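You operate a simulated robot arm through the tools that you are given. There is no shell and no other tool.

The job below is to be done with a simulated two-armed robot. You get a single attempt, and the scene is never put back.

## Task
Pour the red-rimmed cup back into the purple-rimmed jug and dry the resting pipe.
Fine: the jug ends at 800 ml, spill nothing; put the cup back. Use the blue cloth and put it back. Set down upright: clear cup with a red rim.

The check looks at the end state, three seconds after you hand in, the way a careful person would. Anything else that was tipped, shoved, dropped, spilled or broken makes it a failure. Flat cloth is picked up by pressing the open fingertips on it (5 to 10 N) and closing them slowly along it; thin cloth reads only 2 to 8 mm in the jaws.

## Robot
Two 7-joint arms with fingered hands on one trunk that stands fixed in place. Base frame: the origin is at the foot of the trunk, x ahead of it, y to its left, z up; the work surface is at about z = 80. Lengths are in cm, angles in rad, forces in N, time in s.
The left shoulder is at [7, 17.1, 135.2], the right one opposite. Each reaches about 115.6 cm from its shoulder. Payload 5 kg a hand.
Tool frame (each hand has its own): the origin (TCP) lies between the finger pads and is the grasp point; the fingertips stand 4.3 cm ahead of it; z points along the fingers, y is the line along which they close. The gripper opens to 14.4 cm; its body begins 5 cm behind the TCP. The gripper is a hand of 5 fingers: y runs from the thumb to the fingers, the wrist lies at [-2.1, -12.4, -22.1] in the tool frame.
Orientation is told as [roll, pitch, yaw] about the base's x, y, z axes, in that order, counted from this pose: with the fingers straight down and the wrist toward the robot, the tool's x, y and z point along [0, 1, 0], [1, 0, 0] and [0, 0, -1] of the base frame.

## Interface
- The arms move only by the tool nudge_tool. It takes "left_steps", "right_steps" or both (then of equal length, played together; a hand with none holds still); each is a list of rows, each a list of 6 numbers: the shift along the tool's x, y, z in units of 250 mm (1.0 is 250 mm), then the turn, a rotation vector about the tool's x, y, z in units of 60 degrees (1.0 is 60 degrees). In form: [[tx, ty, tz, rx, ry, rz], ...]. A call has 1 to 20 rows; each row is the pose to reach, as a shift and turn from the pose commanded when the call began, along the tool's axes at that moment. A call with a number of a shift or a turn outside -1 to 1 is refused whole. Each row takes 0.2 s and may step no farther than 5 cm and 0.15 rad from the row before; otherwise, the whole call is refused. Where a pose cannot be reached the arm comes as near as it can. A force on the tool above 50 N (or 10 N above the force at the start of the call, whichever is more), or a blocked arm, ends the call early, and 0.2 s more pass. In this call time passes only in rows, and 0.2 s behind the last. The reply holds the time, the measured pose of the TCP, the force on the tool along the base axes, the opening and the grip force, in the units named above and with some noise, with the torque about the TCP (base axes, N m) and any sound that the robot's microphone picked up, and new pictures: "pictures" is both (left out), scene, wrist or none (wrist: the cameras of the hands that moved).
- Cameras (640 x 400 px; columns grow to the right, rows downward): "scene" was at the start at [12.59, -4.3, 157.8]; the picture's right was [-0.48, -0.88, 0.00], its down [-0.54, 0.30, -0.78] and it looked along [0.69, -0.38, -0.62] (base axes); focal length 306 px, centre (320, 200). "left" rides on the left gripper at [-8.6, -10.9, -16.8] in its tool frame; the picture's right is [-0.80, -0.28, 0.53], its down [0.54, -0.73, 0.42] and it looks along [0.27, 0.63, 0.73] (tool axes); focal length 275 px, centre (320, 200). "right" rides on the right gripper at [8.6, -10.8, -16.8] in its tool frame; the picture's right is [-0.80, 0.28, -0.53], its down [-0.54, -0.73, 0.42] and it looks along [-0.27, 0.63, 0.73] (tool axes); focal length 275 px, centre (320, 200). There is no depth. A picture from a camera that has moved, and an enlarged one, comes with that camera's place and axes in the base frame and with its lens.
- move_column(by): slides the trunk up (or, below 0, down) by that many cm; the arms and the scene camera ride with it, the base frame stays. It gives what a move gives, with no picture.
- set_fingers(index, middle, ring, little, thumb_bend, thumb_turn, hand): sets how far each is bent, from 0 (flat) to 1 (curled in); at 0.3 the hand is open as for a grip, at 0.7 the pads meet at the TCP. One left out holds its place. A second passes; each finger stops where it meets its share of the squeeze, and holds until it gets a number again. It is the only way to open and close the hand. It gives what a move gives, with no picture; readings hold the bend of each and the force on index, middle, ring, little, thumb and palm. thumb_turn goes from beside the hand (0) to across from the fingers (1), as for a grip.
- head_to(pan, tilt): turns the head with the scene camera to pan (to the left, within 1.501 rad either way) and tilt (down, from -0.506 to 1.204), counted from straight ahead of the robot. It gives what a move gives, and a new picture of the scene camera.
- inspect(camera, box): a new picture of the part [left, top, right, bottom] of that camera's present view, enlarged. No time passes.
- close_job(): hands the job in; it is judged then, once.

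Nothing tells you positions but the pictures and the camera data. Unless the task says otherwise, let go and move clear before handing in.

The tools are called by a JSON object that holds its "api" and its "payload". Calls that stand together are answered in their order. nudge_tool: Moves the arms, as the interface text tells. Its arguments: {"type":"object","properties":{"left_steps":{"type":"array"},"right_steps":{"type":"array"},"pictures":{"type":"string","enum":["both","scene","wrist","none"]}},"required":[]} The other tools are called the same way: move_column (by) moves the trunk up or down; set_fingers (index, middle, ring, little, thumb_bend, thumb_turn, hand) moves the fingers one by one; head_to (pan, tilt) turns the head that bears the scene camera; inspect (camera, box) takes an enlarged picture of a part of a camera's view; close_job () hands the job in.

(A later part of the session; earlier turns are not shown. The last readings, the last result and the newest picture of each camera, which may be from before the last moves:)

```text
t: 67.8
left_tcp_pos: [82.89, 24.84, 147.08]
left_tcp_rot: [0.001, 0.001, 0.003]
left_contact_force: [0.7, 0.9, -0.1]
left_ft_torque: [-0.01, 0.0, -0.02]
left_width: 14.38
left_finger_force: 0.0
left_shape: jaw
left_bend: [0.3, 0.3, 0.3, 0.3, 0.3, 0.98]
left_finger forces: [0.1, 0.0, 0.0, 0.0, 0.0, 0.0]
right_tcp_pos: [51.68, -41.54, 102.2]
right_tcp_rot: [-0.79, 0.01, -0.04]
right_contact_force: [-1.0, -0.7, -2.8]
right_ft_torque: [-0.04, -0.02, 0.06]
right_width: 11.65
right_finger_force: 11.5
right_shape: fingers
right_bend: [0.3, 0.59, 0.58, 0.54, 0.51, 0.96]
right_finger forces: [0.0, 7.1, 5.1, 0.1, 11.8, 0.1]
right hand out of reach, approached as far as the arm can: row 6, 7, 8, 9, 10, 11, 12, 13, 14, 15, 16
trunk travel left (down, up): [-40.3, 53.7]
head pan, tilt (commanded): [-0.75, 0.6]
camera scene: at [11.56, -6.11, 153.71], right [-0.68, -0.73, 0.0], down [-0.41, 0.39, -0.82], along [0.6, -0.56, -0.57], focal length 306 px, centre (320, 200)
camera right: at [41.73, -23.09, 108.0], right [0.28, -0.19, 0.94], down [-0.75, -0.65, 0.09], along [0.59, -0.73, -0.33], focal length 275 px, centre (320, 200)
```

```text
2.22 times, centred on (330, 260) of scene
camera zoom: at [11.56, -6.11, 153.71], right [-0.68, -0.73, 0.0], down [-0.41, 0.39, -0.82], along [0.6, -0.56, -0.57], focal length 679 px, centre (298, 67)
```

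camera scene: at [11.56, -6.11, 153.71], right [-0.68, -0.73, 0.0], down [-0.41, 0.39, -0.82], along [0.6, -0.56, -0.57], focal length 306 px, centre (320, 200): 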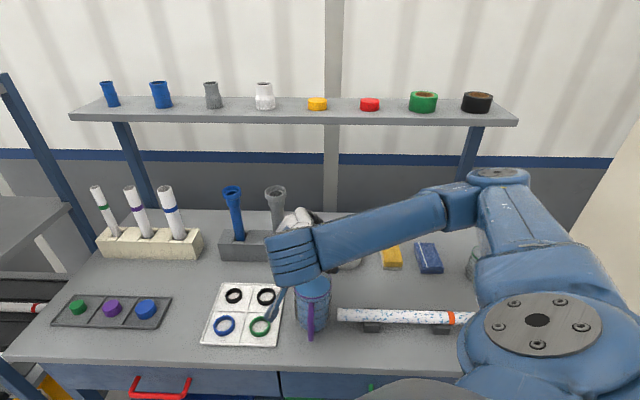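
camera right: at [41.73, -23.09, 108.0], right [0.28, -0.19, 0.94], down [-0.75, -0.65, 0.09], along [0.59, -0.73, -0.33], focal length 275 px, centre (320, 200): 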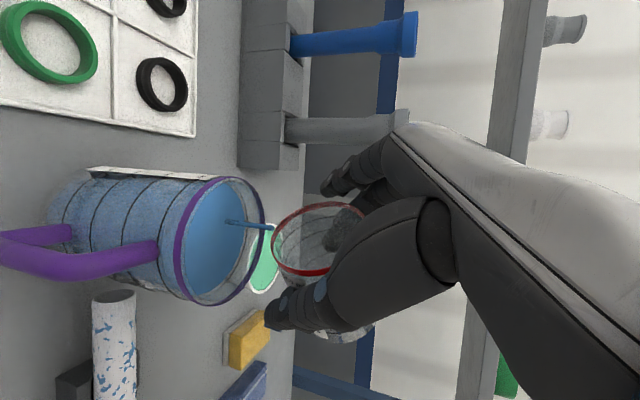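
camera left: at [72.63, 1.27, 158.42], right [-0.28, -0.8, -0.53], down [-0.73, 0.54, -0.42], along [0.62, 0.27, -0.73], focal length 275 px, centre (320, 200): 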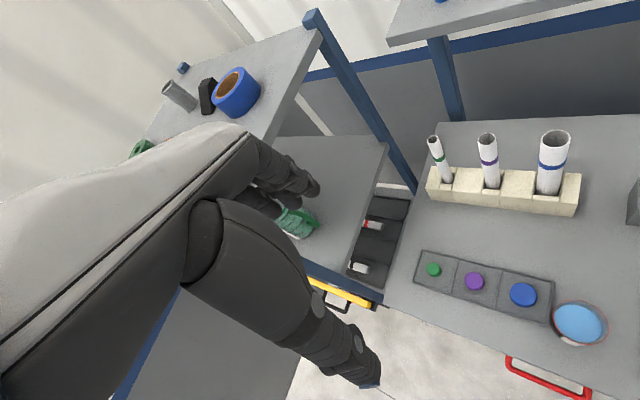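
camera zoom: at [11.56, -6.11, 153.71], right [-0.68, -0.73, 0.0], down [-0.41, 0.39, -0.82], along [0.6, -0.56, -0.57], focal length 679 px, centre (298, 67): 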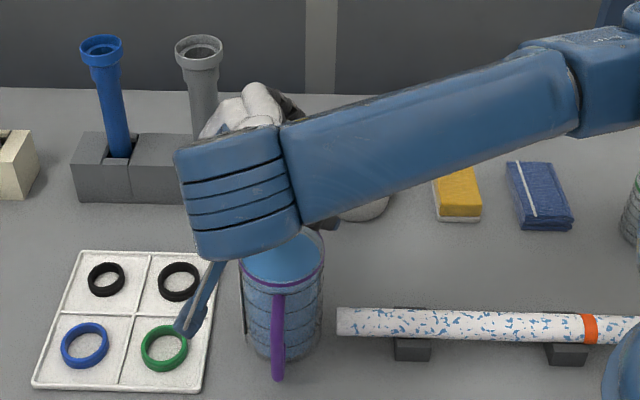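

Tilted to 105° and the last thin stream is going into the jug. I'll hold here a couple of seconds to drain.

{"api": "nudge_tool", "payload": {"right_steps": [[0, 0, 0, 0, 0, 0], [0, 0, 0, 0, 0, 0], [0, 0, 0, 0, 0, 0], [0, 0, 0, 0, 0, 0], [0, 0, 0, 0, 0, 0], [0, 0, 0, 0, 0, 0], [0, 0, 0, 0, 0, 0], [0, 0, 0, 0, 0, 0], [0, 0, 0, 0, 0, 0], [0, 0, 0, 0, 0, 0]], "pictures": "wrist"}}

{"api": "inspect", "payload": {"camera": "right", "box": [180, 150, 380, 340]}}

```text
t: 70.0
left_tcp_pos: [82.99, 25.02, 147.14]
left_tcp_rot: [-0.002, 0.0, 0.002]
left_contact_force: [-0.2, -0.1, -0.4]
left_ft_torque: [0.0, 0.02, -0.01]
left_width: 14.38
left_finger_force: 0.0
left_shape: jaw
left_bend: [0.3, 0.3, 0.3, 0.3, 0.3, 0.98]
left_finger forces: [0.0, 0.1, 0.0, 0.1, 0.1, 0.0]
right_tcp_pos: [51.63, -41.43, 102.28]
right_tcp_rot: [-0.789, 0.007, -0.043]
right_contact_force: [0.6, 0.7, -0.1]
right_ft_torque: [0.01, -0.03, 0.02]
right_width: 11.66
right_finger_force: 11.8
right_shape: fingers
right_bend: [0.3, 0.59, 0.58, 0.54, 0.51, 0.96]
right_finger forces: [0.0, 7.0, 5.0, 0.0, 11.7, 0.0]
trunk travel left (down, up): [-40.3, 53.7]
head pan, tilt (commanded): [-0.75, 0.6]
camera right: at [41.71, -23.1, 107.99], right [0.28, -0.19, 0.94], down [-0.75, -0.65, 0.09], along [0.59, -0.73, -0.33], focal length 275 px, centre (320, 200)
```

right: 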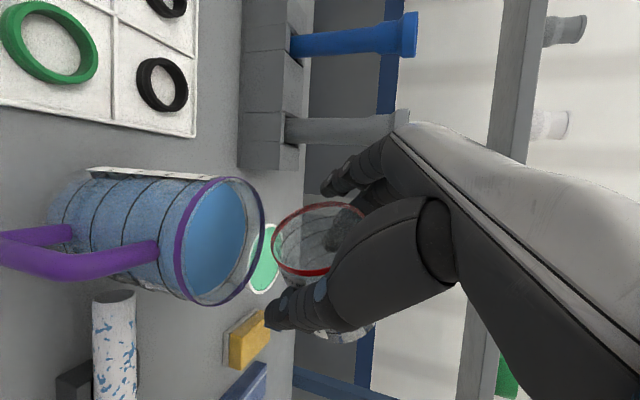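

```text
2.11 times, centred on (280, 245) of right
camera zoom: at [41.71, -23.1, 107.99], right [0.28, -0.19, 0.94], down [-0.75, -0.65, 0.09], along [0.59, -0.73, -0.33], focal length 580 px, centre (404, 105)
```

zoom: 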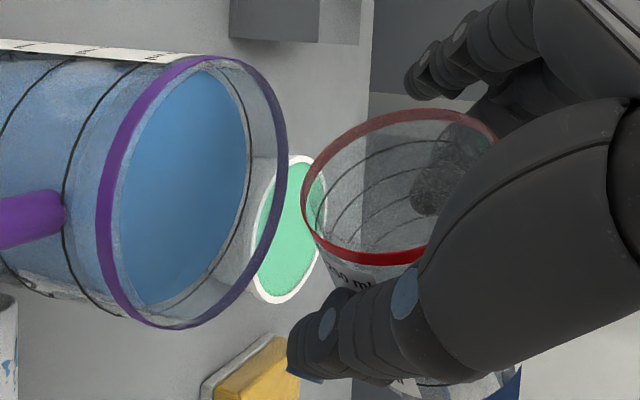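

The cup is empty and the jug surface sits at the 800 line. I'll turn the cup back upright while moving it up and away from the jug.

{"api": "nudge_tool", "payload": {"right_steps": [[-0.024, -0.003, -0.004, 0, 0.1, 0], [-0.048, -0.007, -0.008, 0, 0.2, 0], [-0.073, -0.01, -0.012, 0, 0.3, 0], [-0.097, -0.014, -0.016, 0, 0.4, 0], [-0.121, -0.017, -0.02, 0, 0.5, 0], [-0.145, -0.02, -0.024, 0, 0.6, 0], [-0.169, -0.024, -0.028, 0, 0.7, 0], [-0.194, -0.027, -0.032, 0, 0.8, 0], [-0.218, -0.031, -0.036, 0, 0.9, 0], [-0.242, -0.034, -0.04, 0, 1.0, 0]], "pictures": "both"}}

{"api": "inspect", "payload": {"camera": "scene", "box": [260, 170, 400, 350]}}

```text
t: 72.2
left_tcp_pos: [82.85, 25.02, 147.02]
left_tcp_rot: [-0.001, 0.0, 0.002]
left_contact_force: [0.6, 0.5, -1.0]
left_ft_torque: [0.03, 0.0, 0.02]
left_width: 14.36
left_finger_force: 0.1
left_shape: jaw
left_bend: [0.3, 0.3, 0.3, 0.3, 0.3, 0.98]
left_finger forces: [0.0, 0.0, 0.0, 0.1, 0.0, 0.1]
right_tcp_pos: [50.77, -44.94, 107.0]
right_tcp_rot: [0.252, 0.007, -0.043]
right_contact_force: [-0.6, 1.7, -0.9]
right_ft_torque: [0.0, 0.01, 0.01]
right_width: 11.66
right_finger_force: 11.5
right_shape: fingers
right_bend: [0.3, 0.59, 0.58, 0.54, 0.51, 0.96]
right_finger forces: [0.0, 6.9, 4.8, 0.1, 11.4, 0.1]
right hand out of reach, approached as far as the arm can: row 1, 2, 3, 4
trunk travel left (down, up): [-40.3, 53.7]
head pan, tilt (commanded): [-0.75, 0.6]
camera scene: at [11.49, -6.18, 153.7], right [-0.68, -0.73, 0.0], down [-0.41, 0.39, -0.82], along [0.6, -0.56, -0.57], focal length 306 px, centre (320, 200)
camera right: at [40.36, -40.25, 125.48], right [0.25, -0.92, 0.32], down [-0.75, -0.39, -0.54], along [0.62, -0.1, -0.78], focal length 275 px, centre (320, 200)
```

scene: 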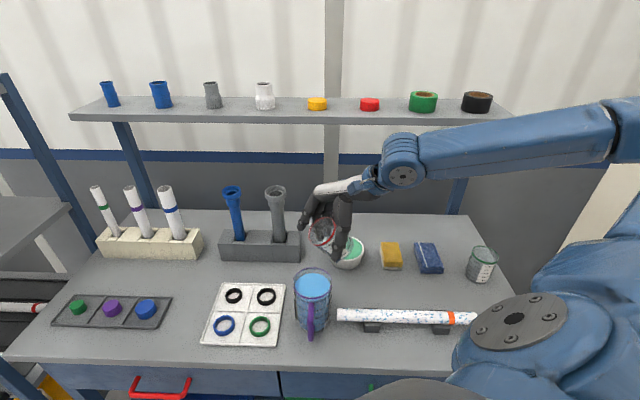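
right: 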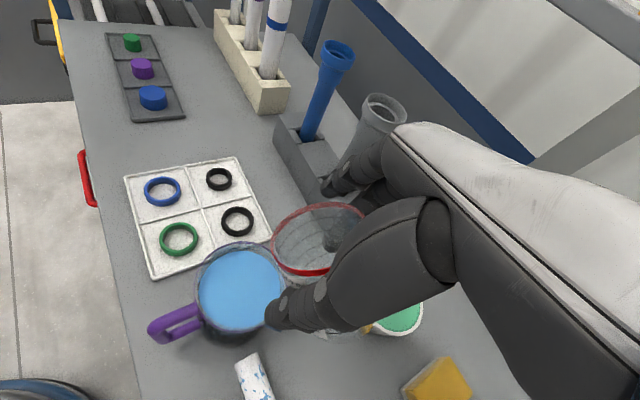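

```text
2.22 times, centred on (330, 260) of scene
camera zoom: at [11.49, -6.18, 153.7], right [-0.68, -0.73, 0.0], down [-0.41, 0.39, -0.82], along [0.6, -0.56, -0.57], focal length 679 px, centre (298, 67)
```

zoom: 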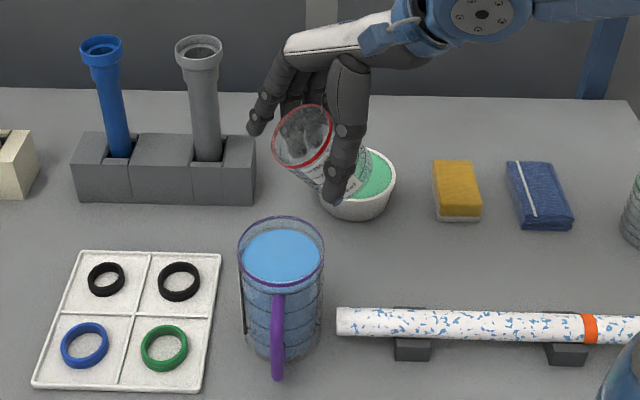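

The jug now reads right at the 800 line, the cup is empty and nothing is spilled. I'll carry the cup back toward its place, high over the bench, and bring it upright.

{"api": "nudge_tool", "payload": {"right_steps": [[0.075, 0.033, -0.07, 0, 0.04, 0], [0.15, 0.067, -0.14, 0, 0.08, 0], [0.226, 0.1, -0.21, 0, 0.12, 0], [0.301, 0.134, -0.28, 0, 0.16, 0], [0.376, 0.167, -0.35, 0, 0.2, 0], [0.452, 0.2, -0.42, 0, 0.24, 0], [0.527, 0.234, -0.49, 0, 0.28, 0], [0.602, 0.268, -0.56, 0, 0.33, 0]], "pictures": "none"}}

```text
t: 74.0
left_tcp_pos: [83.13, 25.02, 146.96]
left_tcp_rot: [0.0, 0.002, 0.002]
left_contact_force: [0.1, -0.1, 0.1]
left_ft_torque: [0.01, 0.01, 0.0]
left_width: 14.35
left_finger_force: 0.0
left_shape: jaw
left_bend: [0.3, 0.3, 0.3, 0.3, 0.3, 0.98]
left_finger forces: [0.1, 0.1, 0.0, 0.0, 0.0, 0.1]
right_tcp_pos: [58.05, -34.05, 124.31]
right_tcp_rot: [0.594, 0.011, -0.045]
right_contact_force: [-0.5, -0.3, -0.6]
right_ft_torque: [-0.03, 0.03, 0.03]
right_width: 11.65
right_finger_force: 11.5
right_shape: fingers
right_bend: [0.3, 0.59, 0.58, 0.54, 0.51, 0.96]
right_finger forces: [0.1, 6.8, 4.8, 0.1, 11.4, 0.0]
trunk travel left (down, up): [-40.3, 53.7]
head pan, tilt (commanded): [-0.75, 0.6]
```

{"api": "nudge_tool", "payload": {"right_steps": [[0.0915, 0.0656, 0.0395, 0, 0.053, 0], [0.183, 0.131, 0.079, 0, 0.106, 0], [0.2745, 0.197, 0.1185, 0, 0.159, 0], [0.366, 0.2625, 0.158, 0, 0.212, 0], [0.4575, 0.328, 0.1975, 0, 0.265, 0], [0.549, 0.394, 0.237, 0, 0.318, 0], [0.6405, 0.459, 0.2765, 0, 0.371, 0], [0.732, 0.525, 0.316, 0, 0.424, 0]], "pictures": "scene"}}

```text
t: 75.8
left_tcp_pos: [83.03, 24.97, 146.92]
left_tcp_rot: [0.0, 0.001, 0.001]
left_contact_force: [0.2, -0.4, -0.5]
left_ft_torque: [-0.03, 0.04, 0.01]
left_width: 14.39
left_finger_force: 0.0
left_shape: jaw
left_bend: [0.3, 0.3, 0.3, 0.3, 0.3, 0.98]
left_finger forces: [0.0, 0.0, 0.1, 0.0, 0.0, 0.1]
right_tcp_pos: [72.16, -15.13, 127.79]
right_tcp_rot: [1.039, 0.008, -0.043]
right_contact_force: [0.4, 0.7, 0.2]
right_ft_torque: [0.03, 0.0, 0.01]
right_width: 11.64
right_finger_force: 11.5
right_shape: fingers
right_bend: [0.3, 0.59, 0.58, 0.54, 0.51, 0.96]
right_finger forces: [0.1, 6.8, 4.8, 0.1, 11.3, 0.0]
trunk travel left (down, up): [-40.3, 53.7]
head pan, tilt (commanded): [-0.75, 0.6]
camera scene: at [11.66, -6.04, 153.69], right [-0.68, -0.73, 0.0], down [-0.41, 0.38, -0.82], along [0.6, -0.56, -0.57], focal length 306 px, centre (320, 200)
```

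scene: 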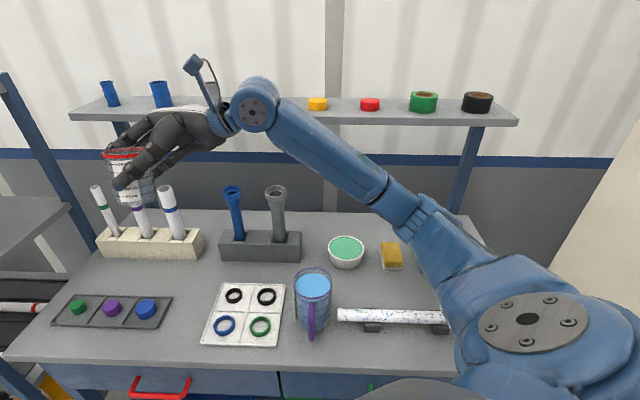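

{"api": "nudge_tool", "payload": {"right_steps": [[0.02, 0.02, 0.03, -0.081, 0, 0.0477], [0.04, 0.041, 0.06, -0.162, 0, 0.0954], [0.06, 0.061, 0.09, -0.243, 0, 0.143], [0.08, 0.082, 0.12, -0.3244, 0, 0.1908]], "pictures": "none"}}

```text
t: 76.8
left_tcp_pos: [82.94, 25.2, 146.94]
left_tcp_rot: [-0.001, 0.002, 0.002]
left_contact_force: [0.3, 0.2, -0.3]
left_ft_torque: [-0.04, 0.01, 0.02]
left_width: 14.34
left_finger_force: 0.0
left_shape: jaw
left_bend: [0.3, 0.3, 0.3, 0.3, 0.3, 0.98]
left_finger forces: [0.0, 0.0, 0.0, 0.0, 0.0, 0.0]
right_tcp_pos: [74.55, -11.6, 128.24]
right_tcp_rot: [1.035, 0.008, -0.439]
right_contact_force: [0.3, 0.0, -1.0]
right_ft_torque: [-0.01, 0.0, 0.02]
right_width: 11.62
right_finger_force: 11.3
right_shape: fingers
right_bend: [0.3, 0.59, 0.58, 0.54, 0.51, 0.96]
right_finger forces: [0.0, 6.7, 4.8, 0.0, 11.0, 0.0]
trunk travel left (down, up): [-40.3, 53.7]
head pan, tilt (commanded): [-0.75, 0.6]
```

{"api": "move_column", "payload": {"by": -22}}

{"api": "head_to", "payload": {"pan": -0.3, "tilt": 0.6}}

```text
t: 79.1
left_tcp_pos: [81.37, 27.48, 126.81]
left_tcp_rot: [-0.019, -0.013, 0.005]
left_contact_force: [1.3, 0.2, -0.5]
left_ft_torque: [-0.02, 0.05, -0.04]
left_width: 14.34
left_finger_force: 0.1
left_shape: jaw
left_bend: [0.3, 0.3, 0.3, 0.3, 0.3, 0.98]
left_finger forces: [0.0, 0.0, 0.1, 0.0, 0.0, 0.0]
right_tcp_pos: [73.28, -10.85, 110.78]
right_tcp_rot: [1.026, -0.051, -0.455]
right_contact_force: [0.2, 0.1, -1.0]
right_ft_torque: [-0.01, 0.02, 0.02]
right_width: 11.64
right_finger_force: 11.2
right_shape: fingers
right_bend: [0.3, 0.59, 0.58, 0.54, 0.51, 0.96]
right_finger forces: [0.0, 6.7, 4.7, 0.1, 11.2, 0.0]
trunk travel left (down, up): [-18.3, 75.7]
head pan, tilt (commanded): [-0.75, 0.6]
```

```text
t: 80.0
left_tcp_pos: [81.25, 27.5, 126.83]
left_tcp_rot: [-0.018, -0.014, 0.006]
left_contact_force: [0.9, 0.0, -0.2]
left_ft_torque: [0.02, 0.0, 0.01]
left_width: 14.35
left_finger_force: 0.1
left_shape: jaw
left_bend: [0.3, 0.3, 0.3, 0.3, 0.3, 0.98]
left_finger forces: [0.0, 0.0, 0.0, 0.1, 0.0, 0.1]
right_tcp_pos: [73.21, -10.38, 110.44]
right_tcp_rot: [1.027, -0.047, -0.448]
right_contact_force: [-0.3, -0.5, -0.2]
right_ft_torque: [-0.05, -0.01, 0.03]
right_width: 11.66
right_finger_force: 11.3
right_shape: fingers
right_bend: [0.3, 0.59, 0.58, 0.54, 0.51, 0.96]
right_finger forces: [0.0, 6.8, 4.8, 0.0, 11.0, 0.0]
trunk travel left (down, up): [-18.3, 75.7]
head pan, tilt (commanded): [-0.3, 0.6]
camera scene: at [12.5, 0.84, 133.0], right [-0.28, -0.96, 0.03], down [-0.53, 0.13, -0.84], along [0.8, -0.25, -0.55], focal length 306 px, centre (320, 200)
```

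scene: 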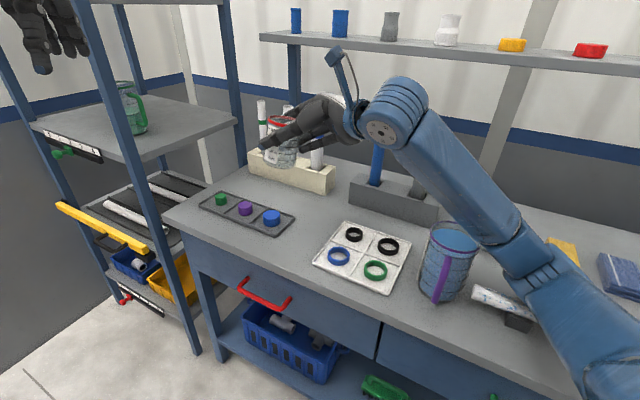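

The elbow is now low and pressing near the pipe. I'm raising the trunk straight away.

{"api": "move_column", "payload": {"by": 14}}

{"api": "head_to", "payload": {"pan": -0.85, "tilt": 0.75}}

```text
t: 81.7
left_tcp_pos: [83.15, 25.19, 139.0]
left_tcp_rot: [0.0, 0.002, 0.005]
left_contact_force: [-0.1, 1.0, -0.5]
left_ft_torque: [-0.05, 0.05, -0.02]
left_width: 14.35
left_finger_force: 0.1
left_shape: jaw
left_bend: [0.3, 0.3, 0.3, 0.3, 0.3, 0.98]
left_finger forces: [0.1, 0.1, 0.1, 0.0, 0.0, 0.1]
right_tcp_pos: [74.78, -11.69, 119.99]
right_tcp_rot: [1.035, 0.007, -0.434]
right_contact_force: [0.7, -0.4, -0.5]
right_ft_torque: [0.0, 0.0, -0.02]
right_width: 11.59
right_finger_force: 11.1
right_shape: fingers
right_bend: [0.3, 0.59, 0.58, 0.54, 0.51, 0.96]
right_finger forces: [0.0, 6.7, 4.8, 0.1, 11.1, 0.0]
trunk travel left (down, up): [-32.3, 61.7]
head pan, tilt (commanded): [-0.3, 0.6]
```

```text
t: 82.7
left_tcp_pos: [83.08, 24.99, 139.08]
left_tcp_rot: [0.002, 0.001, 0.004]
left_contact_force: [-0.4, -0.2, -0.7]
left_ft_torque: [0.0, 0.0, -0.04]
left_width: 14.38
left_finger_force: 0.0
left_shape: jaw
left_bend: [0.3, 0.3, 0.3, 0.3, 0.3, 0.98]
left_finger forces: [0.1, 0.1, 0.1, 0.1, 0.1, 0.0]
right_tcp_pos: [74.83, -11.77, 119.97]
right_tcp_rot: [1.035, 0.007, -0.435]
right_contact_force: [0.6, -0.9, -0.1]
right_ft_torque: [0.0, -0.02, -0.01]
right_width: 11.62
right_finger_force: 11.3
right_shape: fingers
right_bend: [0.3, 0.59, 0.58, 0.54, 0.51, 0.96]
right_finger forces: [0.0, 6.7, 4.8, 0.0, 11.1, 0.0]
trunk travel left (down, up): [-32.3, 61.7]
head pan, tilt (commanded): [-0.85, 0.75]
camera scene: at [10.81, -6.67, 144.41], right [-0.75, -0.66, 0.0], down [-0.45, 0.51, -0.73], along [0.48, -0.55, -0.68], focal length 306 px, centre (320, 200)
```

scene: 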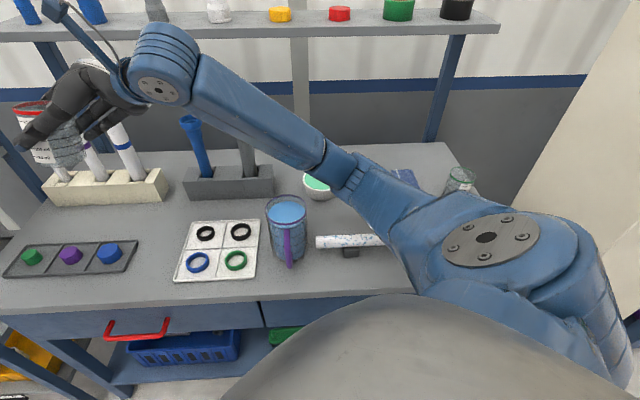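

The trunk is straight again and nothing looks displaced. The elbow ended up in a low posture because I rolled the hand at the wrong yaw. The cup is empty, so I'll roll the hand back to re-raise the elbow, then roll up again as I did the first time.

{"api": "nudge_tool", "payload": {"right_steps": [[0, 0, 0, 0, -0.13, 0], [0, 0, 0, 0, -0.26, 0], [0, 0, 0, 0, -0.39, 0], [0, 0, 0, 0, -0.52, 0], [0, 0, 0, 0, -0.65, 0], [0, 0, 0, 0, -0.78, 0], [0, 0, 0, 0, -0.9, 0]], "pictures": "scene"}}

```text
t: 84.2
left_tcp_pos: [83.22, 24.98, 139.08]
left_tcp_rot: [0.0, -0.002, 0.005]
left_contact_force: [-0.2, -0.2, -1.0]
left_ft_torque: [-0.04, -0.03, 0.03]
left_width: 14.36
left_finger_force: 0.1
left_shape: jaw
left_bend: [0.3, 0.3, 0.3, 0.3, 0.3, 0.98]
left_finger forces: [0.0, 0.0, 0.0, 0.1, 0.0, 0.0]
right_tcp_pos: [74.66, -11.64, 120.04]
right_tcp_rot: [0.088, 0.006, -0.435]
right_contact_force: [-0.6, 0.4, -1.0]
right_ft_torque: [-0.04, -0.05, 0.01]
right_width: 11.62
right_finger_force: 11.3
right_shape: fingers
right_bend: [0.3, 0.59, 0.58, 0.54, 0.51, 0.96]
right_finger forces: [0.0, 6.7, 4.6, 0.0, 11.0, 0.0]
trunk travel left (down, up): [-32.3, 61.7]
head pan, tilt (commanded): [-0.85, 0.75]
camera scene: at [10.77, -6.56, 144.41], right [-0.75, -0.66, 0.0], down [-0.45, 0.51, -0.73], along [0.48, -0.55, -0.68], focal length 306 px, centre (320, 200)
```

scene: 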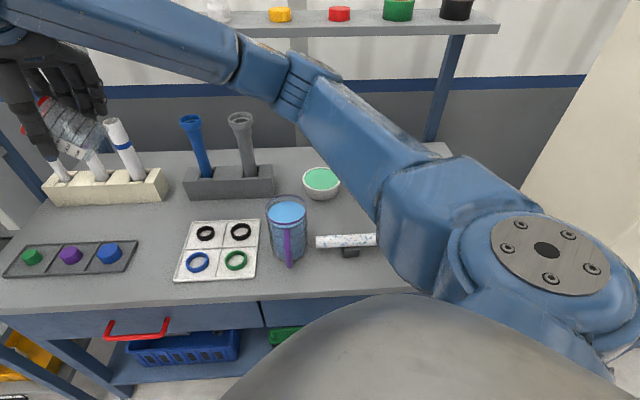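

{"api": "nudge_tool", "payload": {"right_steps": [[0, 0, 0, 0, -0.1, -0.067], [0, 0, 0, 0, -0.2, -0.133], [0, 0, 0, 0, -0.3, -0.2], [0, 0, 0, 0, -0.4, -0.25]], "pictures": "scene"}}

```text
t: 85.2
left_tcp_pos: [83.23, 25.04, 139.08]
left_tcp_rot: [0.001, -0.001, 0.005]
left_contact_force: [-0.1, -0.3, 0.0]
left_ft_torque: [-0.02, 0.0, 0.04]
left_width: 14.37
left_finger_force: 0.0
left_shape: jaw
left_bend: [0.3, 0.3, 0.3, 0.3, 0.3, 0.98]
left_finger forces: [0.0, 0.1, 0.0, 0.1, 0.0, 0.1]
right_tcp_pos: [74.81, -11.65, 120.04]
right_tcp_rot: [-0.324, 0.037, -0.177]
right_contact_force: [-0.1, -0.1, -1.2]
right_ft_torque: [0.0, 0.0, 0.0]
right_width: 11.61
right_finger_force: 10.5
right_shape: fingers
right_bend: [0.3, 0.59, 0.58, 0.54, 0.51, 0.96]
right_finger forces: [0.0, 6.7, 4.6, 0.0, 11.0, 0.0]
trunk travel left (down, up): [-32.3, 61.7]
head pan, tilt (commanded): [-0.85, 0.75]
camera scene: at [10.8, -6.56, 144.41], right [-0.75, -0.66, 0.0], down [-0.45, 0.51, -0.73], along [0.48, -0.55, -0.68], focal length 306 px, centre (320, 200)
```

scene: 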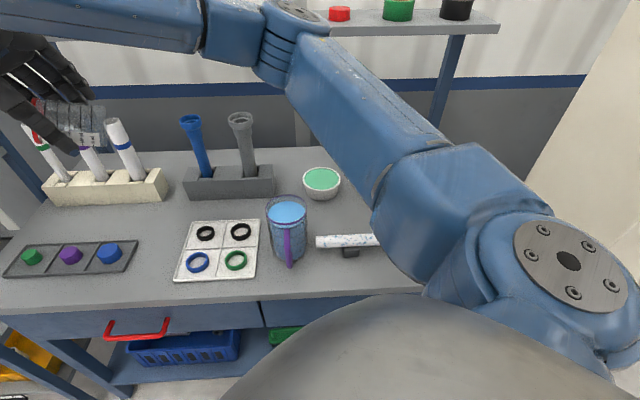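

{"api": "nudge_tool", "payload": {"right_steps": [[0, 0, 0, 0, 0.125, 0], [0, 0, 0, 0, 0.25, 0], [0, 0, 0, 0, 0.375, 0], [0, 0, 0, 0, 0.5, 0], [0, 0, 0, 0, 0.625, 0], [0, 0, 0, 0, 0.75, 0], [0, 0, 0, 0, 0.875, 0], [0, 0, 0, 0, 1.0, 0]], "pictures": "scene"}}

```text
t: 87.0
left_tcp_pos: [83.36, 24.89, 139.08]
left_tcp_rot: [-0.001, 0.001, 0.006]
left_contact_force: [0.5, -0.4, 0.9]
left_ft_torque: [0.01, -0.03, -0.03]
left_width: 14.39
left_finger_force: 0.2
left_shape: jaw
left_bend: [0.3, 0.3, 0.3, 0.3, 0.3, 0.98]
left_finger forces: [0.0, 0.1, 0.0, 0.0, 0.0, 0.0]
right_tcp_pos: [74.69, -11.85, 120.01]
right_tcp_rot: [0.725, 0.036, -0.175]
right_contact_force: [0.5, 1.2, 0.0]
right_ft_torque: [0.0, -0.02, 0.02]
right_width: 11.6
right_finger_force: 11.4
right_shape: fingers
right_bend: [0.3, 0.59, 0.58, 0.54, 0.51, 0.96]
right_finger forces: [0.0, 6.6, 4.6, 0.0, 11.1, 0.1]
trunk travel left (down, up): [-32.3, 61.7]
head pan, tilt (commanded): [-0.85, 0.75]
camera scene: at [10.84, -6.75, 144.41], right [-0.75, -0.66, 0.0], down [-0.45, 0.51, -0.73], along [0.48, -0.55, -0.68], focal length 306 px, centre (320, 200)
```

scene: 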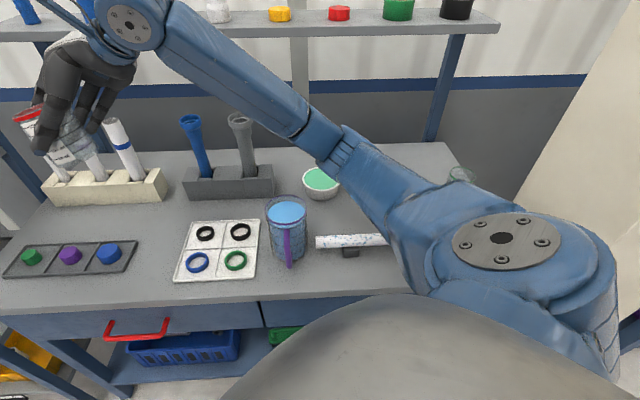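

The elbow dropped again, so I need to approach the way I did originally, from nearer the middle with a flat palm. I'll flatten the roll and back off to the centre first.

{"api": "nudge_tool", "payload": {"right_steps": [[0, 0, 0, 0, -0.14, 0], [0, 0, 0, 0, -0.28, 0], [0, 0, 0, 0, -0.42, 0], [0, 0, 0, 0, -0.56, 0], [0, 0, 0, 0, -0.7, 0], [0, 0, 0, 0, -0.82, 0]], "pictures": "none"}}

```text
t: 88.5
left_tcp_pos: [83.0, 24.99, 139.19]
left_tcp_rot: [0.002, 0.001, 0.006]
left_contact_force: [-0.6, -0.3, 0.2]
left_ft_torque: [-0.01, 0.04, -0.02]
left_width: 14.37
left_finger_force: 0.0
left_shape: jaw
left_bend: [0.3, 0.3, 0.3, 0.3, 0.3, 0.98]
left_finger forces: [0.1, 0.0, 0.0, 0.0, 0.0, 0.1]
right_tcp_pos: [74.66, -11.68, 120.23]
right_tcp_rot: [-0.136, 0.036, -0.176]
right_contact_force: [-0.1, 1.0, 0.4]
right_ft_torque: [-0.03, -0.03, 0.02]
right_width: 11.64
right_finger_force: 11.1
right_shape: fingers
right_bend: [0.3, 0.59, 0.58, 0.54, 0.51, 0.96]
right_finger forces: [0.0, 6.7, 4.5, 0.0, 10.9, 0.0]
trunk travel left (down, up): [-32.3, 61.7]
head pan, tilt (commanded): [-0.85, 0.75]
```

{"api": "nudge_tool", "payload": {"right_steps": [[-0.118, -0.0625, 0.0565, 0, 0, 0], [-0.236, -0.125, 0.113, 0, 0, 0], [-0.354, -0.1875, 0.1695, 0, 0, 0], [-0.4715, -0.25, 0.226, 0, 0, 0], [-0.589, -0.3125, 0.2825, 0, 0, 0], [-0.707, -0.375, 0.339, 0, 0, 0], [-0.825, -0.4375, 0.3955, 0, 0, 0], [-0.943, -0.5, 0.452, 0, 0, 0]], "pictures": "scene"}}

```text
t: 90.2
left_tcp_pos: [82.94, 24.82, 139.26]
left_tcp_rot: [0.001, 0.001, 0.004]
left_contact_force: [-0.4, -0.4, -0.3]
left_ft_torque: [0.04, -0.08, 0.0]
left_width: 14.39
left_finger_force: 0.1
left_shape: jaw
left_bend: [0.3, 0.3, 0.3, 0.3, 0.3, 0.98]
left_finger forces: [0.0, 0.0, 0.1, 0.0, 0.0, 0.0]
right_tcp_pos: [57.5, -34.21, 112.73]
right_tcp_rot: [-0.133, 0.035, -0.174]
right_contact_force: [-0.3, 0.3, -0.3]
right_ft_torque: [0.01, -0.05, 0.0]
right_width: 11.62
right_finger_force: 11.1
right_shape: fingers
right_bend: [0.3, 0.59, 0.59, 0.54, 0.51, 0.96]
right_finger forces: [0.1, 6.7, 4.5, 0.0, 11.0, 0.0]
trunk travel left (down, up): [-32.3, 61.7]
head pan, tilt (commanded): [-0.85, 0.75]
camera scene: at [10.65, -6.84, 144.42], right [-0.75, -0.66, 0.0], down [-0.45, 0.51, -0.73], along [0.49, -0.55, -0.68], focal length 306 px, centre (320, 200)
```

scene: 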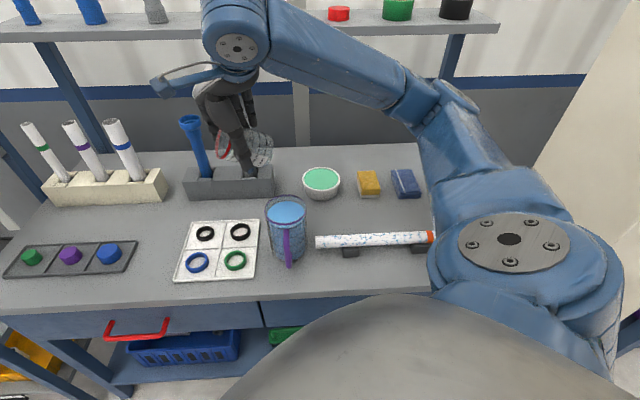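

The elbow is coming up on the right. Lifting the hand higher relative to the shoulder with a flat palm should bring the elbow fully up before I roll.

{"api": "nudge_tool", "payload": {"right_steps": [[0.075, 0.038, -0.1, 0, 0.016, 0], [0.15, 0.075, -0.2, 0, 0.03, 0], [0.226, 0.113, -0.3, 0, 0.045, 0], [0.301, 0.15, -0.4, 0, 0.06, 0], [0.376, 0.188, -0.5, 0, 0.08, 0], [0.451, 0.225, -0.6, 0, 0.095, 0], [0.527, 0.263, -0.7, 0, 0.11, 0], [0.602, 0.3, -0.8, 0, 0.127, 0]], "pictures": "scene"}}

```text
t: 92.0
left_tcp_pos: [83.13, 25.05, 139.1]
left_tcp_rot: [-0.003, 0.001, 0.005]
left_contact_force: [0.0, 0.4, 0.5]
left_ft_torque: [-0.08, 0.0, -0.01]
left_width: 14.39
left_finger_force: 0.1
left_shape: jaw
left_bend: [0.3, 0.3, 0.3, 0.3, 0.3, 0.98]
left_finger forces: [0.0, 0.1, 0.1, 0.0, 0.0, 0.0]
right_tcp_pos: [69.11, -17.72, 130.15]
right_tcp_rot: [-0.002, 0.036, -0.175]
right_contact_force: [0.3, 0.4, -0.7]
right_ft_torque: [0.03, 0.01, 0.01]
right_width: 11.62
right_finger_force: 11.3
right_shape: fingers
right_bend: [0.3, 0.59, 0.59, 0.54, 0.51, 0.96]
right_finger forces: [0.1, 6.7, 4.6, 0.0, 11.0, 0.0]
trunk travel left (down, up): [-32.3, 61.7]
head pan, tilt (commanded): [-0.85, 0.75]
camera scene: at [10.84, -6.52, 144.41], right [-0.75, -0.66, 0.0], down [-0.45, 0.51, -0.73], along [0.48, -0.55, -0.68], focal length 306 px, centre (320, 200)
```

scene: 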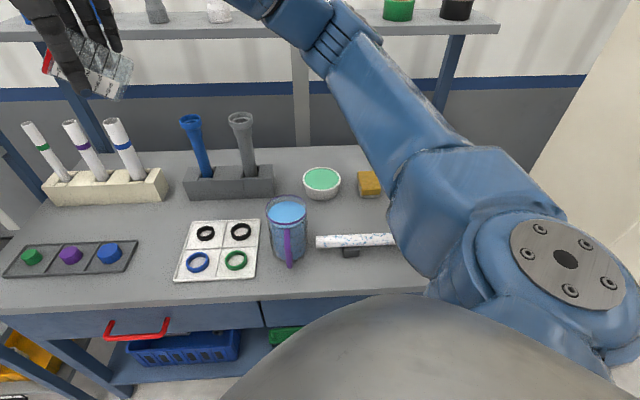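

{"api": "nudge_tool", "payload": {"right_steps": [[-0.098, -0.044, 0.067, 0, 0, 0], [-0.196, -0.089, 0.133, 0, 0, 0], [-0.294, -0.133, 0.2, 0, 0, 0], [-0.391, -0.177, 0.267, 0, 0, 0], [-0.489, -0.222, 0.333, 0, 0, 0], [-0.587, -0.266, 0.4, 0, 0, 0]], "pictures": "none"}}

{"api": "nudge_tool", "payload": {"right_steps": [[-0.102, -0.043, 0, 0, 0, -0.02], [-0.204, -0.087, 0, 0, 0, -0.04], [-0.306, -0.13, 0, 0, 0, -0.06], [-0.407, -0.173, 0, 0, 0, -0.08], [-0.509, -0.217, 0, 0, 0, -0.1], [-0.61, -0.26, 0, 0, 0, -0.12]], "pictures": "scene"}}

```text
t: 93.5
left_tcp_pos: [83.1, 24.71, 139.2]
left_tcp_rot: [0.0, 0.002, 0.005]
left_contact_force: [-0.7, -0.4, 0.8]
left_ft_torque: [0.05, -0.04, 0.0]
left_width: 14.39
left_finger_force: 0.0
left_shape: jaw
left_bend: [0.3, 0.3, 0.3, 0.3, 0.3, 0.98]
left_finger forces: [0.0, 0.0, 0.1, 0.1, 0.0, 0.1]
right_tcp_pos: [59.25, -31.63, 120.16]
right_tcp_rot: [0.0, 0.033, -0.175]
right_contact_force: [0.9, -0.4, -1.0]
right_ft_torque: [0.05, -0.06, -0.04]
right_width: 11.59
right_finger_force: 10.9
right_shape: fingers
right_bend: [0.3, 0.59, 0.59, 0.54, 0.51, 0.96]
right_finger forces: [0.0, 6.6, 4.5, 0.0, 10.8, 0.1]
trunk travel left (down, up): [-32.3, 61.7]
head pan, tilt (commanded): [-0.85, 0.75]
```

```text
t: 94.8
left_tcp_pos: [82.71, 25.13, 139.34]
left_tcp_rot: [0.0, -0.003, 0.006]
left_contact_force: [-0.7, 0.1, 0.7]
left_ft_torque: [-0.04, -0.12, 0.01]
left_width: 14.37
left_finger_force: 0.2
left_shape: jaw
left_bend: [0.3, 0.3, 0.3, 0.3, 0.3, 0.98]
left_finger forces: [0.0, 0.0, 0.0, 0.0, 0.0, 0.1]
right_tcp_pos: [50.33, -45.28, 120.53]
right_tcp_rot: [0.003, 0.034, -0.049]
right_contact_force: [-0.4, 1.0, -1.7]
right_ft_torque: [-0.03, -0.03, 0.0]
right_width: 11.63
right_finger_force: 11.1
right_shape: fingers
right_bend: [0.3, 0.59, 0.59, 0.54, 0.51, 0.96]
right_finger forces: [0.0, 6.6, 4.5, 0.0, 10.8, 0.0]
trunk travel left (down, up): [-32.3, 61.7]
head pan, tilt (commanded): [-0.85, 0.75]
camera scene: at [10.53, -6.64, 144.43], right [-0.75, -0.66, 0.0], down [-0.45, 0.51, -0.73], along [0.49, -0.55, -0.68], focal length 306 px, centre (320, 200)
```

scene: 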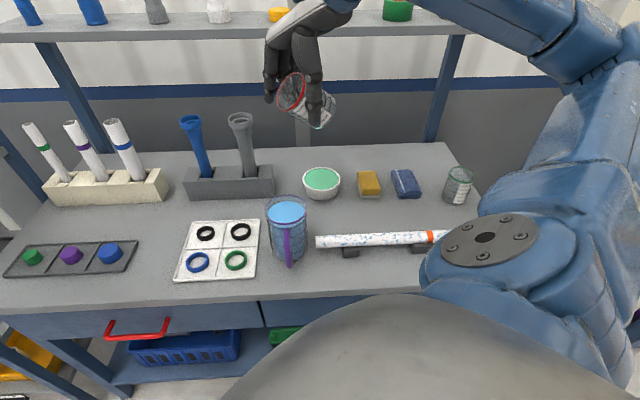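

The elbow is now high on the right. I'll roll the hand up here and check the elbow.

{"api": "nudge_tool", "payload": {"right_steps": [[0, 0, 0, 0, 0.124, 0], [0, 0, 0, 0, 0.247, 0], [0, 0, 0, 0, 0.371, 0], [0, 0, 0, 0, 0.495, 0], [0, 0, 0, 0, 0.619, 0], [0, 0, 0, 0, 0.742, 0], [0, 0, 0, 0, 0.866, 0], [0, 0, 0, 0, 0.99, 0]], "pictures": "scene"}}

```text
t: 96.7
left_tcp_pos: [83.1, 24.8, 139.11]
left_tcp_rot: [0.002, 0.001, 0.005]
left_contact_force: [0.0, -0.4, 0.3]
left_ft_torque: [0.01, -0.01, -0.01]
left_width: 14.35
left_finger_force: 0.1
left_shape: jaw
left_bend: [0.3, 0.3, 0.3, 0.3, 0.3, 0.98]
left_finger forces: [0.1, 0.0, 0.1, 0.1, 0.0, 0.1]
right_tcp_pos: [50.4, -45.35, 120.59]
right_tcp_rot: [1.044, 0.037, -0.051]
right_contact_force: [0.3, -0.4, -1.0]
right_ft_torque: [0.05, 0.0, 0.04]
right_width: 11.58
right_finger_force: 10.8
right_shape: fingers
right_bend: [0.3, 0.59, 0.59, 0.54, 0.51, 0.96]
right_finger forces: [0.0, 6.5, 4.5, 0.1, 10.7, 0.1]
trunk travel left (down, up): [-32.3, 61.7]
head pan, tilt (commanded): [-0.85, 0.75]
camera scene: at [10.82, -6.77, 144.41], right [-0.75, -0.66, 0.0], down [-0.45, 0.51, -0.73], along [0.48, -0.55, -0.68], focal length 306 px, centre (320, 200)
```

scene: 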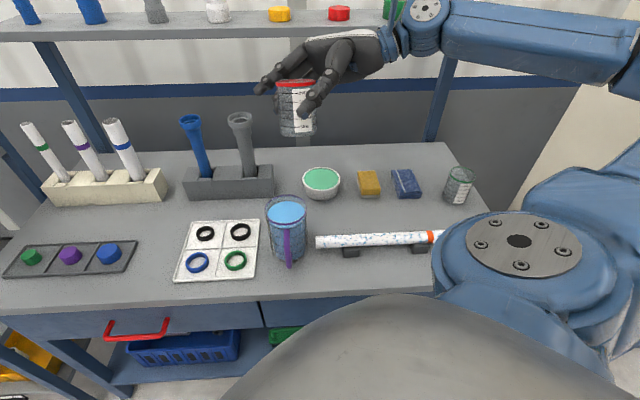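

The hand is rolled up and the elbow stays high. Now I'll carry the cup left in this posture.

{"api": "nudge_tool", "payload": {"right_steps": [[0.05, 0.0624, 0.0857, -0.0247, 0, 0.0104], [0.1, 0.125, 0.171, -0.0494, 0, 0.0209], [0.15, 0.187, 0.257, -0.074, 0, 0.0313], [0.2, 0.25, 0.343, -0.099, 0, 0.0417], [0.25, 0.312, 0.4286, -0.1236, 0, 0.0521], [0.3, 0.3746, 0.514, -0.148, 0, 0.0626], [0.35, 0.437, 0.6, -0.173, 0, 0.073]], "pictures": "scene"}}

```text
t: 98.2
left_tcp_pos: [83.39, 24.83, 138.98]
left_tcp_rot: [0.0, 0.003, 0.002]
left_contact_force: [0.4, 0.5, -0.3]
left_ft_torque: [0.01, 0.06, 0.01]
left_width: 14.41
left_finger_force: 0.2
left_shape: jaw
left_bend: [0.3, 0.3, 0.3, 0.3, 0.3, 0.98]
left_finger forces: [0.0, 0.0, 0.0, 0.1, 0.0, 0.1]
right_tcp_pos: [61.94, -28.61, 120.29]
right_tcp_rot: [1.034, 0.013, -0.248]
right_contact_force: [0.1, 0.8, -0.6]
right_ft_torque: [0.0, -0.01, 0.01]
right_width: 11.57
right_finger_force: 10.6
right_shape: fingers
right_bend: [0.3, 0.59, 0.59, 0.54, 0.51, 0.96]
right_finger forces: [0.1, 6.6, 4.6, 0.1, 10.7, 0.0]
trunk travel left (down, up): [-32.3, 61.7]
head pan, tilt (commanded): [-0.85, 0.75]
camera scene: at [10.97, -6.67, 144.4], right [-0.75, -0.66, 0.0], down [-0.45, 0.51, -0.73], along [0.48, -0.55, -0.68], focal length 306 px, centre (320, 200)
```

scene: 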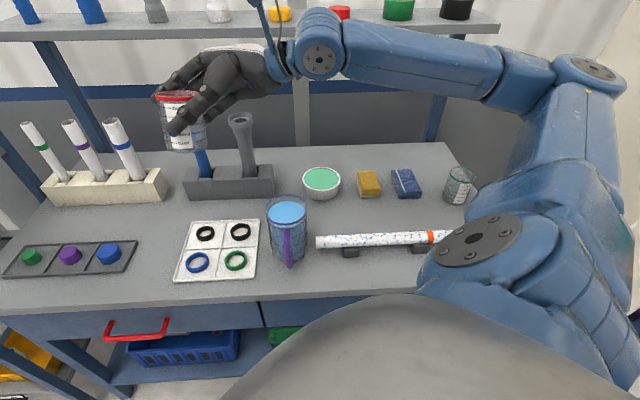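

{"api": "nudge_tool", "payload": {"right_steps": [[0.057, 0.0449, 0.0957, -0.0223, 0, 0.0132], [0.114, 0.0897, 0.191, -0.0446, 0, 0.0265], [0.171, 0.1346, 0.287, -0.0669, 0, 0.0397], [0.228, 0.1794, 0.383, -0.0891, 0, 0.053], [0.285, 0.2243, 0.4786, -0.1114, 0, 0.0662], [0.342, 0.269, 0.574, -0.1337, 0, 0.0795], [0.399, 0.314, 0.67, -0.156, 0, 0.0927]], "pictures": "scene"}}

```text
t: 99.8
left_tcp_pos: [83.37, 25.05, 138.88]
left_tcp_rot: [-0.001, 0.002, 0.007]
left_contact_force: [1.0, 1.2, -1.5]
left_ft_torque: [-0.03, 0.06, -0.04]
left_width: 14.38
left_finger_force: 0.0
left_shape: jaw
left_bend: [0.3, 0.3, 0.3, 0.3, 0.3, 0.98]
left_finger forces: [0.1, 0.0, 0.1, 0.1, 0.0, 0.1]
right_tcp_pos: [74.55, -11.42, 120.21]
right_tcp_rot: [1.031, 0.013, -0.437]
right_contact_force: [0.6, 0.0, -0.5]
right_ft_torque: [0.0, 0.0, 0.01]
right_width: 11.57
right_finger_force: 11.6
right_shape: fingers
right_bend: [0.3, 0.59, 0.59, 0.54, 0.51, 0.96]
right_finger forces: [0.1, 6.6, 4.5, 0.0, 10.7, 0.0]
trunk travel left (down, up): [-32.3, 61.7]
head pan, tilt (commanded): [-0.85, 0.75]
camera scene: at [10.97, -6.51, 144.4], right [-0.75, -0.66, 0.0], down [-0.45, 0.51, -0.73], along [0.48, -0.55, -0.68], focal length 306 px, centre (320, 200)
```

scene: 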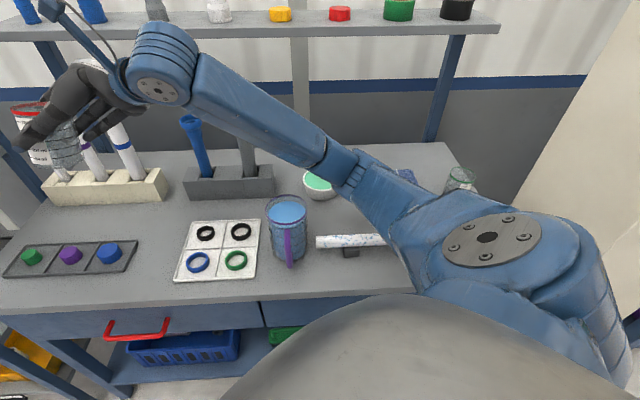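

The elbow swung low again once I yawed while extending. I'll go back along the path and advance with the yaw held fixed.

{"api": "nudge_tool", "payload": {"right_steps": [[-0.057, -0.045, -0.096, 0.022, 0, -0.013], [-0.114, -0.09, -0.191, 0.045, 0, -0.0265], [-0.171, -0.135, -0.287, 0.067, 0, -0.04], [-0.228, -0.18, -0.383, 0.089, 0, -0.053], [-0.285, -0.225, -0.479, 0.111, 0, -0.066], [-0.342, -0.269, -0.574, 0.134, 0, -0.0795], [-0.399, -0.33, -0.67, 0.16, 0, -0.0927]], "pictures": "scene"}}

```text
t: 101.5
left_tcp_pos: [82.99, 24.87, 139.19]
left_tcp_rot: [0.001, 0.001, 0.007]
left_contact_force: [-0.6, -0.2, -0.3]
left_ft_torque: [0.02, -0.02, 0.01]
left_width: 14.38
left_finger_force: 0.0
left_shape: jaw
left_bend: [0.3, 0.3, 0.3, 0.3, 0.3, 0.98]
left_finger forces: [0.0, 0.0, 0.0, 0.0, 0.1, 0.1]
right_tcp_pos: [58.75, -25.64, 120.43]
right_tcp_rot: [1.036, 0.014, -0.24]
right_contact_force: [-0.2, 0.4, -0.5]
right_ft_torque: [-0.01, 0.0, 0.0]
right_width: 11.58
right_finger_force: 10.9
right_shape: fingers
right_bend: [0.3, 0.59, 0.59, 0.54, 0.51, 0.96]
right_finger forces: [0.1, 6.5, 4.4, 0.0, 10.5, 0.1]
trunk travel left (down, up): [-32.3, 61.7]
head pan, tilt (commanded): [-0.85, 0.75]
camera scene: at [10.66, -6.78, 144.42], right [-0.75, -0.66, 0.0], down [-0.45, 0.51, -0.73], along [0.49, -0.55, -0.68], focal length 306 px, centre (320, 200)
```

scene: 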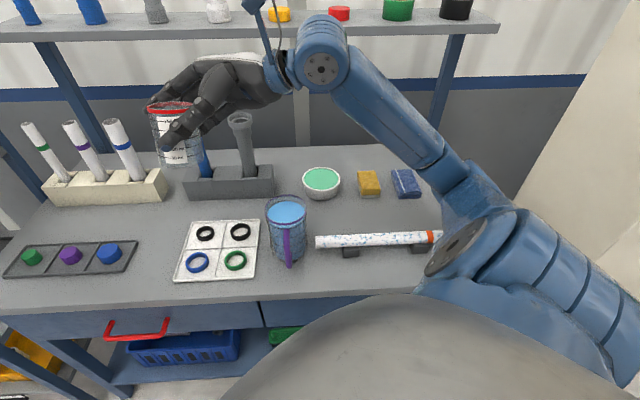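

{"api": "nudge_tool", "payload": {"right_steps": [[0, 0, 0, 0, -0.14, 0], [0, 0, 0, 0, -0.28, 0], [0, 0, 0, 0, -0.42, 0], [0, 0, 0, 0, -0.56, 0], [0, 0, 0, 0, -0.7, 0], [0, 0, 0, 0, -0.84, 0], [0, 0, 0, 0, -0.99, 0]], "pictures": "none"}}

{"api": "nudge_tool", "payload": {"right_steps": [[-0.112, -0.021, 0, 0, 0, -0.026], [-0.224, -0.042, 0, 0, 0, -0.052], [-0.336, -0.063, 0, 0, 0, -0.078], [-0.448, -0.084, 0, 0, 0, -0.104], [-0.56, -0.105, 0, 0, 0, -0.13], [-0.672, -0.126, 0, 0, 0, -0.156], [-0.784, -0.147, 0, 0, 0, -0.182]], "pictures": "scene"}}

```text
refused: row 7 steps farther than a row can; nothing moved
```

```text
t: 103.0
left_tcp_pos: [83.13, 24.84, 139.13]
left_tcp_rot: [-0.001, 0.0, 0.005]
left_contact_force: [-0.3, -0.2, 0.5]
left_ft_torque: [-0.01, -0.04, 0.01]
left_width: 14.39
left_finger_force: 0.0
left_shape: jaw
left_bend: [0.3, 0.3, 0.3, 0.3, 0.3, 0.98]
left_finger forces: [0.0, 0.1, 0.1, 0.0, 0.0, 0.0]
right_tcp_pos: [52.59, -34.6, 103.23]
right_tcp_rot: [1.03, -0.151, -0.144]
right_contact_force: [-0.3, -0.3, -0.5]
right_ft_torque: [-0.04, 0.01, -0.01]
right_width: 11.57
right_finger_force: 10.6
right_shape: fingers
right_bend: [0.3, 0.59, 0.59, 0.54, 0.51, 0.96]
right_finger forces: [0.1, 6.5, 4.4, 0.0, 10.6, 0.1]
trunk travel left (down, up): [-32.3, 61.7]
head pan, tilt (commanded): [-0.85, 0.75]
camera scene: at [10.74, -6.73, 144.42], right [-0.75, -0.66, 0.0], down [-0.45, 0.51, -0.73], along [0.48, -0.55, -0.68], focal length 306 px, centre (320, 200)
```

scene: 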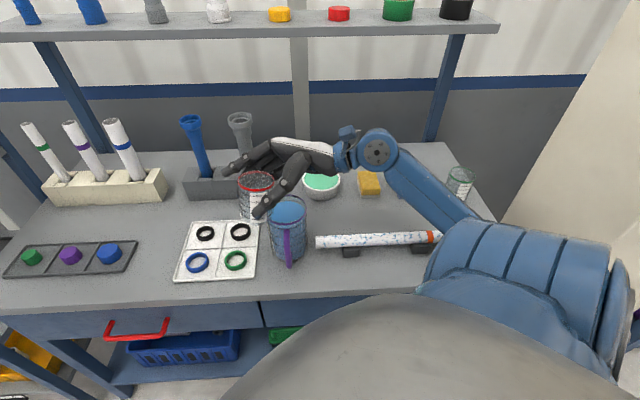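

That second move ran with the wrong orientation because the first call was refused. It ended near the jug but touched nothing. I'll lift straight up and level the hand, and issue moves one at a time from here.

{"api": "nudge_tool", "payload": {"right_steps": [[0.096, 0.017, -0.058, 0, 0, 0], [0.192, 0.034, -0.115, 0, 0, 0], [0.288, 0.051, -0.173, 0.02, 0, 0.035], [0.384, 0.068, -0.231, 0.04, 0, 0.07], [0.48, 0.085, -0.288, 0.06, 0, 0.1], [0.576, 0.102, -0.346, 0.0743, 0, 0.1236]], "pictures": "scene"}}

```text
t: 104.5
left_tcp_pos: [83.15, 24.97, 139.06]
left_tcp_rot: [-0.001, -0.002, 0.005]
left_contact_force: [0.2, 0.0, 0.1]
left_ft_torque: [0.02, 0.0, 0.01]
left_width: 14.38
left_finger_force: 0.2
left_shape: jaw
left_bend: [0.3, 0.3, 0.3, 0.3, 0.3, 0.98]
left_finger forces: [0.1, 0.0, 0.0, 0.0, 0.0, 0.0]
right_tcp_pos: [52.32, -34.65, 120.4]
right_tcp_rot: [1.029, 0.002, -0.144]
right_contact_force: [0.2, 0.2, -0.8]
right_ft_torque: [0.02, 0.0, 0.01]
right_width: 11.54
right_finger_force: 10.2
right_shape: fingers
right_bend: [0.3, 0.6, 0.59, 0.54, 0.51, 0.96]
right_finger forces: [0.1, 6.3, 4.3, 0.0, 10.3, 0.0]
trunk travel left (down, up): [-32.3, 61.7]
head pan, tilt (commanded): [-0.85, 0.75]
camera scene: at [10.82, -6.65, 144.4], right [-0.75, -0.66, 0.0], down [-0.45, 0.51, -0.73], along [0.48, -0.55, -0.68], focal length 306 px, centre (320, 200)
```

scene: 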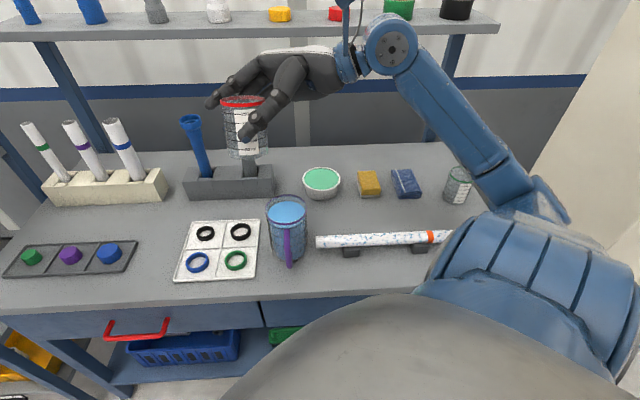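

Safe again: jug untouched, cup held. Now flatten the roll.

{"api": "nudge_tool", "payload": {"right_steps": [[0, 0, 0, 0, -0.14, 0], [0, 0, 0, 0, -0.28, 0], [0, 0, 0, 0, -0.42, 0], [0, 0, 0, 0, -0.56, 0], [0, 0, 0, 0, -0.7, 0], [0, 0, 0, 0, -0.84, 0], [0, 0, 0, 0, -0.98, 0]], "pictures": "scene"}}

```text
t: 106.0
left_tcp_pos: [83.1, 25.45, 138.94]
left_tcp_rot: [-0.003, 0.003, 0.005]
left_contact_force: [-0.6, 2.2, -0.3]
left_ft_torque: [-0.1, 0.0, -0.01]
left_width: 14.37
left_finger_force: 0.0
left_shape: jaw
left_bend: [0.3, 0.3, 0.3, 0.3, 0.3, 0.98]
left_finger forces: [0.0, 0.0, 0.0, 0.0, 0.0, 0.1]
right_tcp_pos: [52.63, -34.01, 120.38]
right_tcp_rot: [-0.001, -0.002, -0.145]
right_contact_force: [0.0, 1.3, -0.1]
right_ft_torque: [-0.1, -0.01, 0.03]
right_width: 11.54
right_finger_force: 10.7
right_shape: fingers
right_bend: [0.3, 0.6, 0.59, 0.54, 0.51, 0.96]
right_finger forces: [0.0, 6.5, 4.2, 0.0, 10.4, 0.0]
trunk travel left (down, up): [-32.3, 61.7]
head pan, tilt (commanded): [-0.85, 0.75]
camera scene: at [10.82, -6.31, 144.41], right [-0.75, -0.66, 0.0], down [-0.45, 0.51, -0.73], along [0.48, -0.55, -0.68], focal length 306 px, centre (320, 200)
```

scene: 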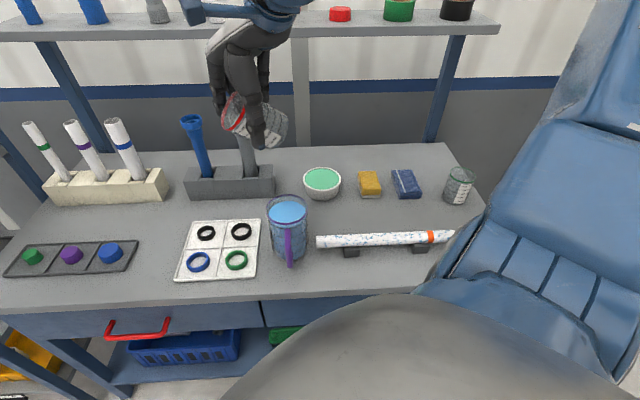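

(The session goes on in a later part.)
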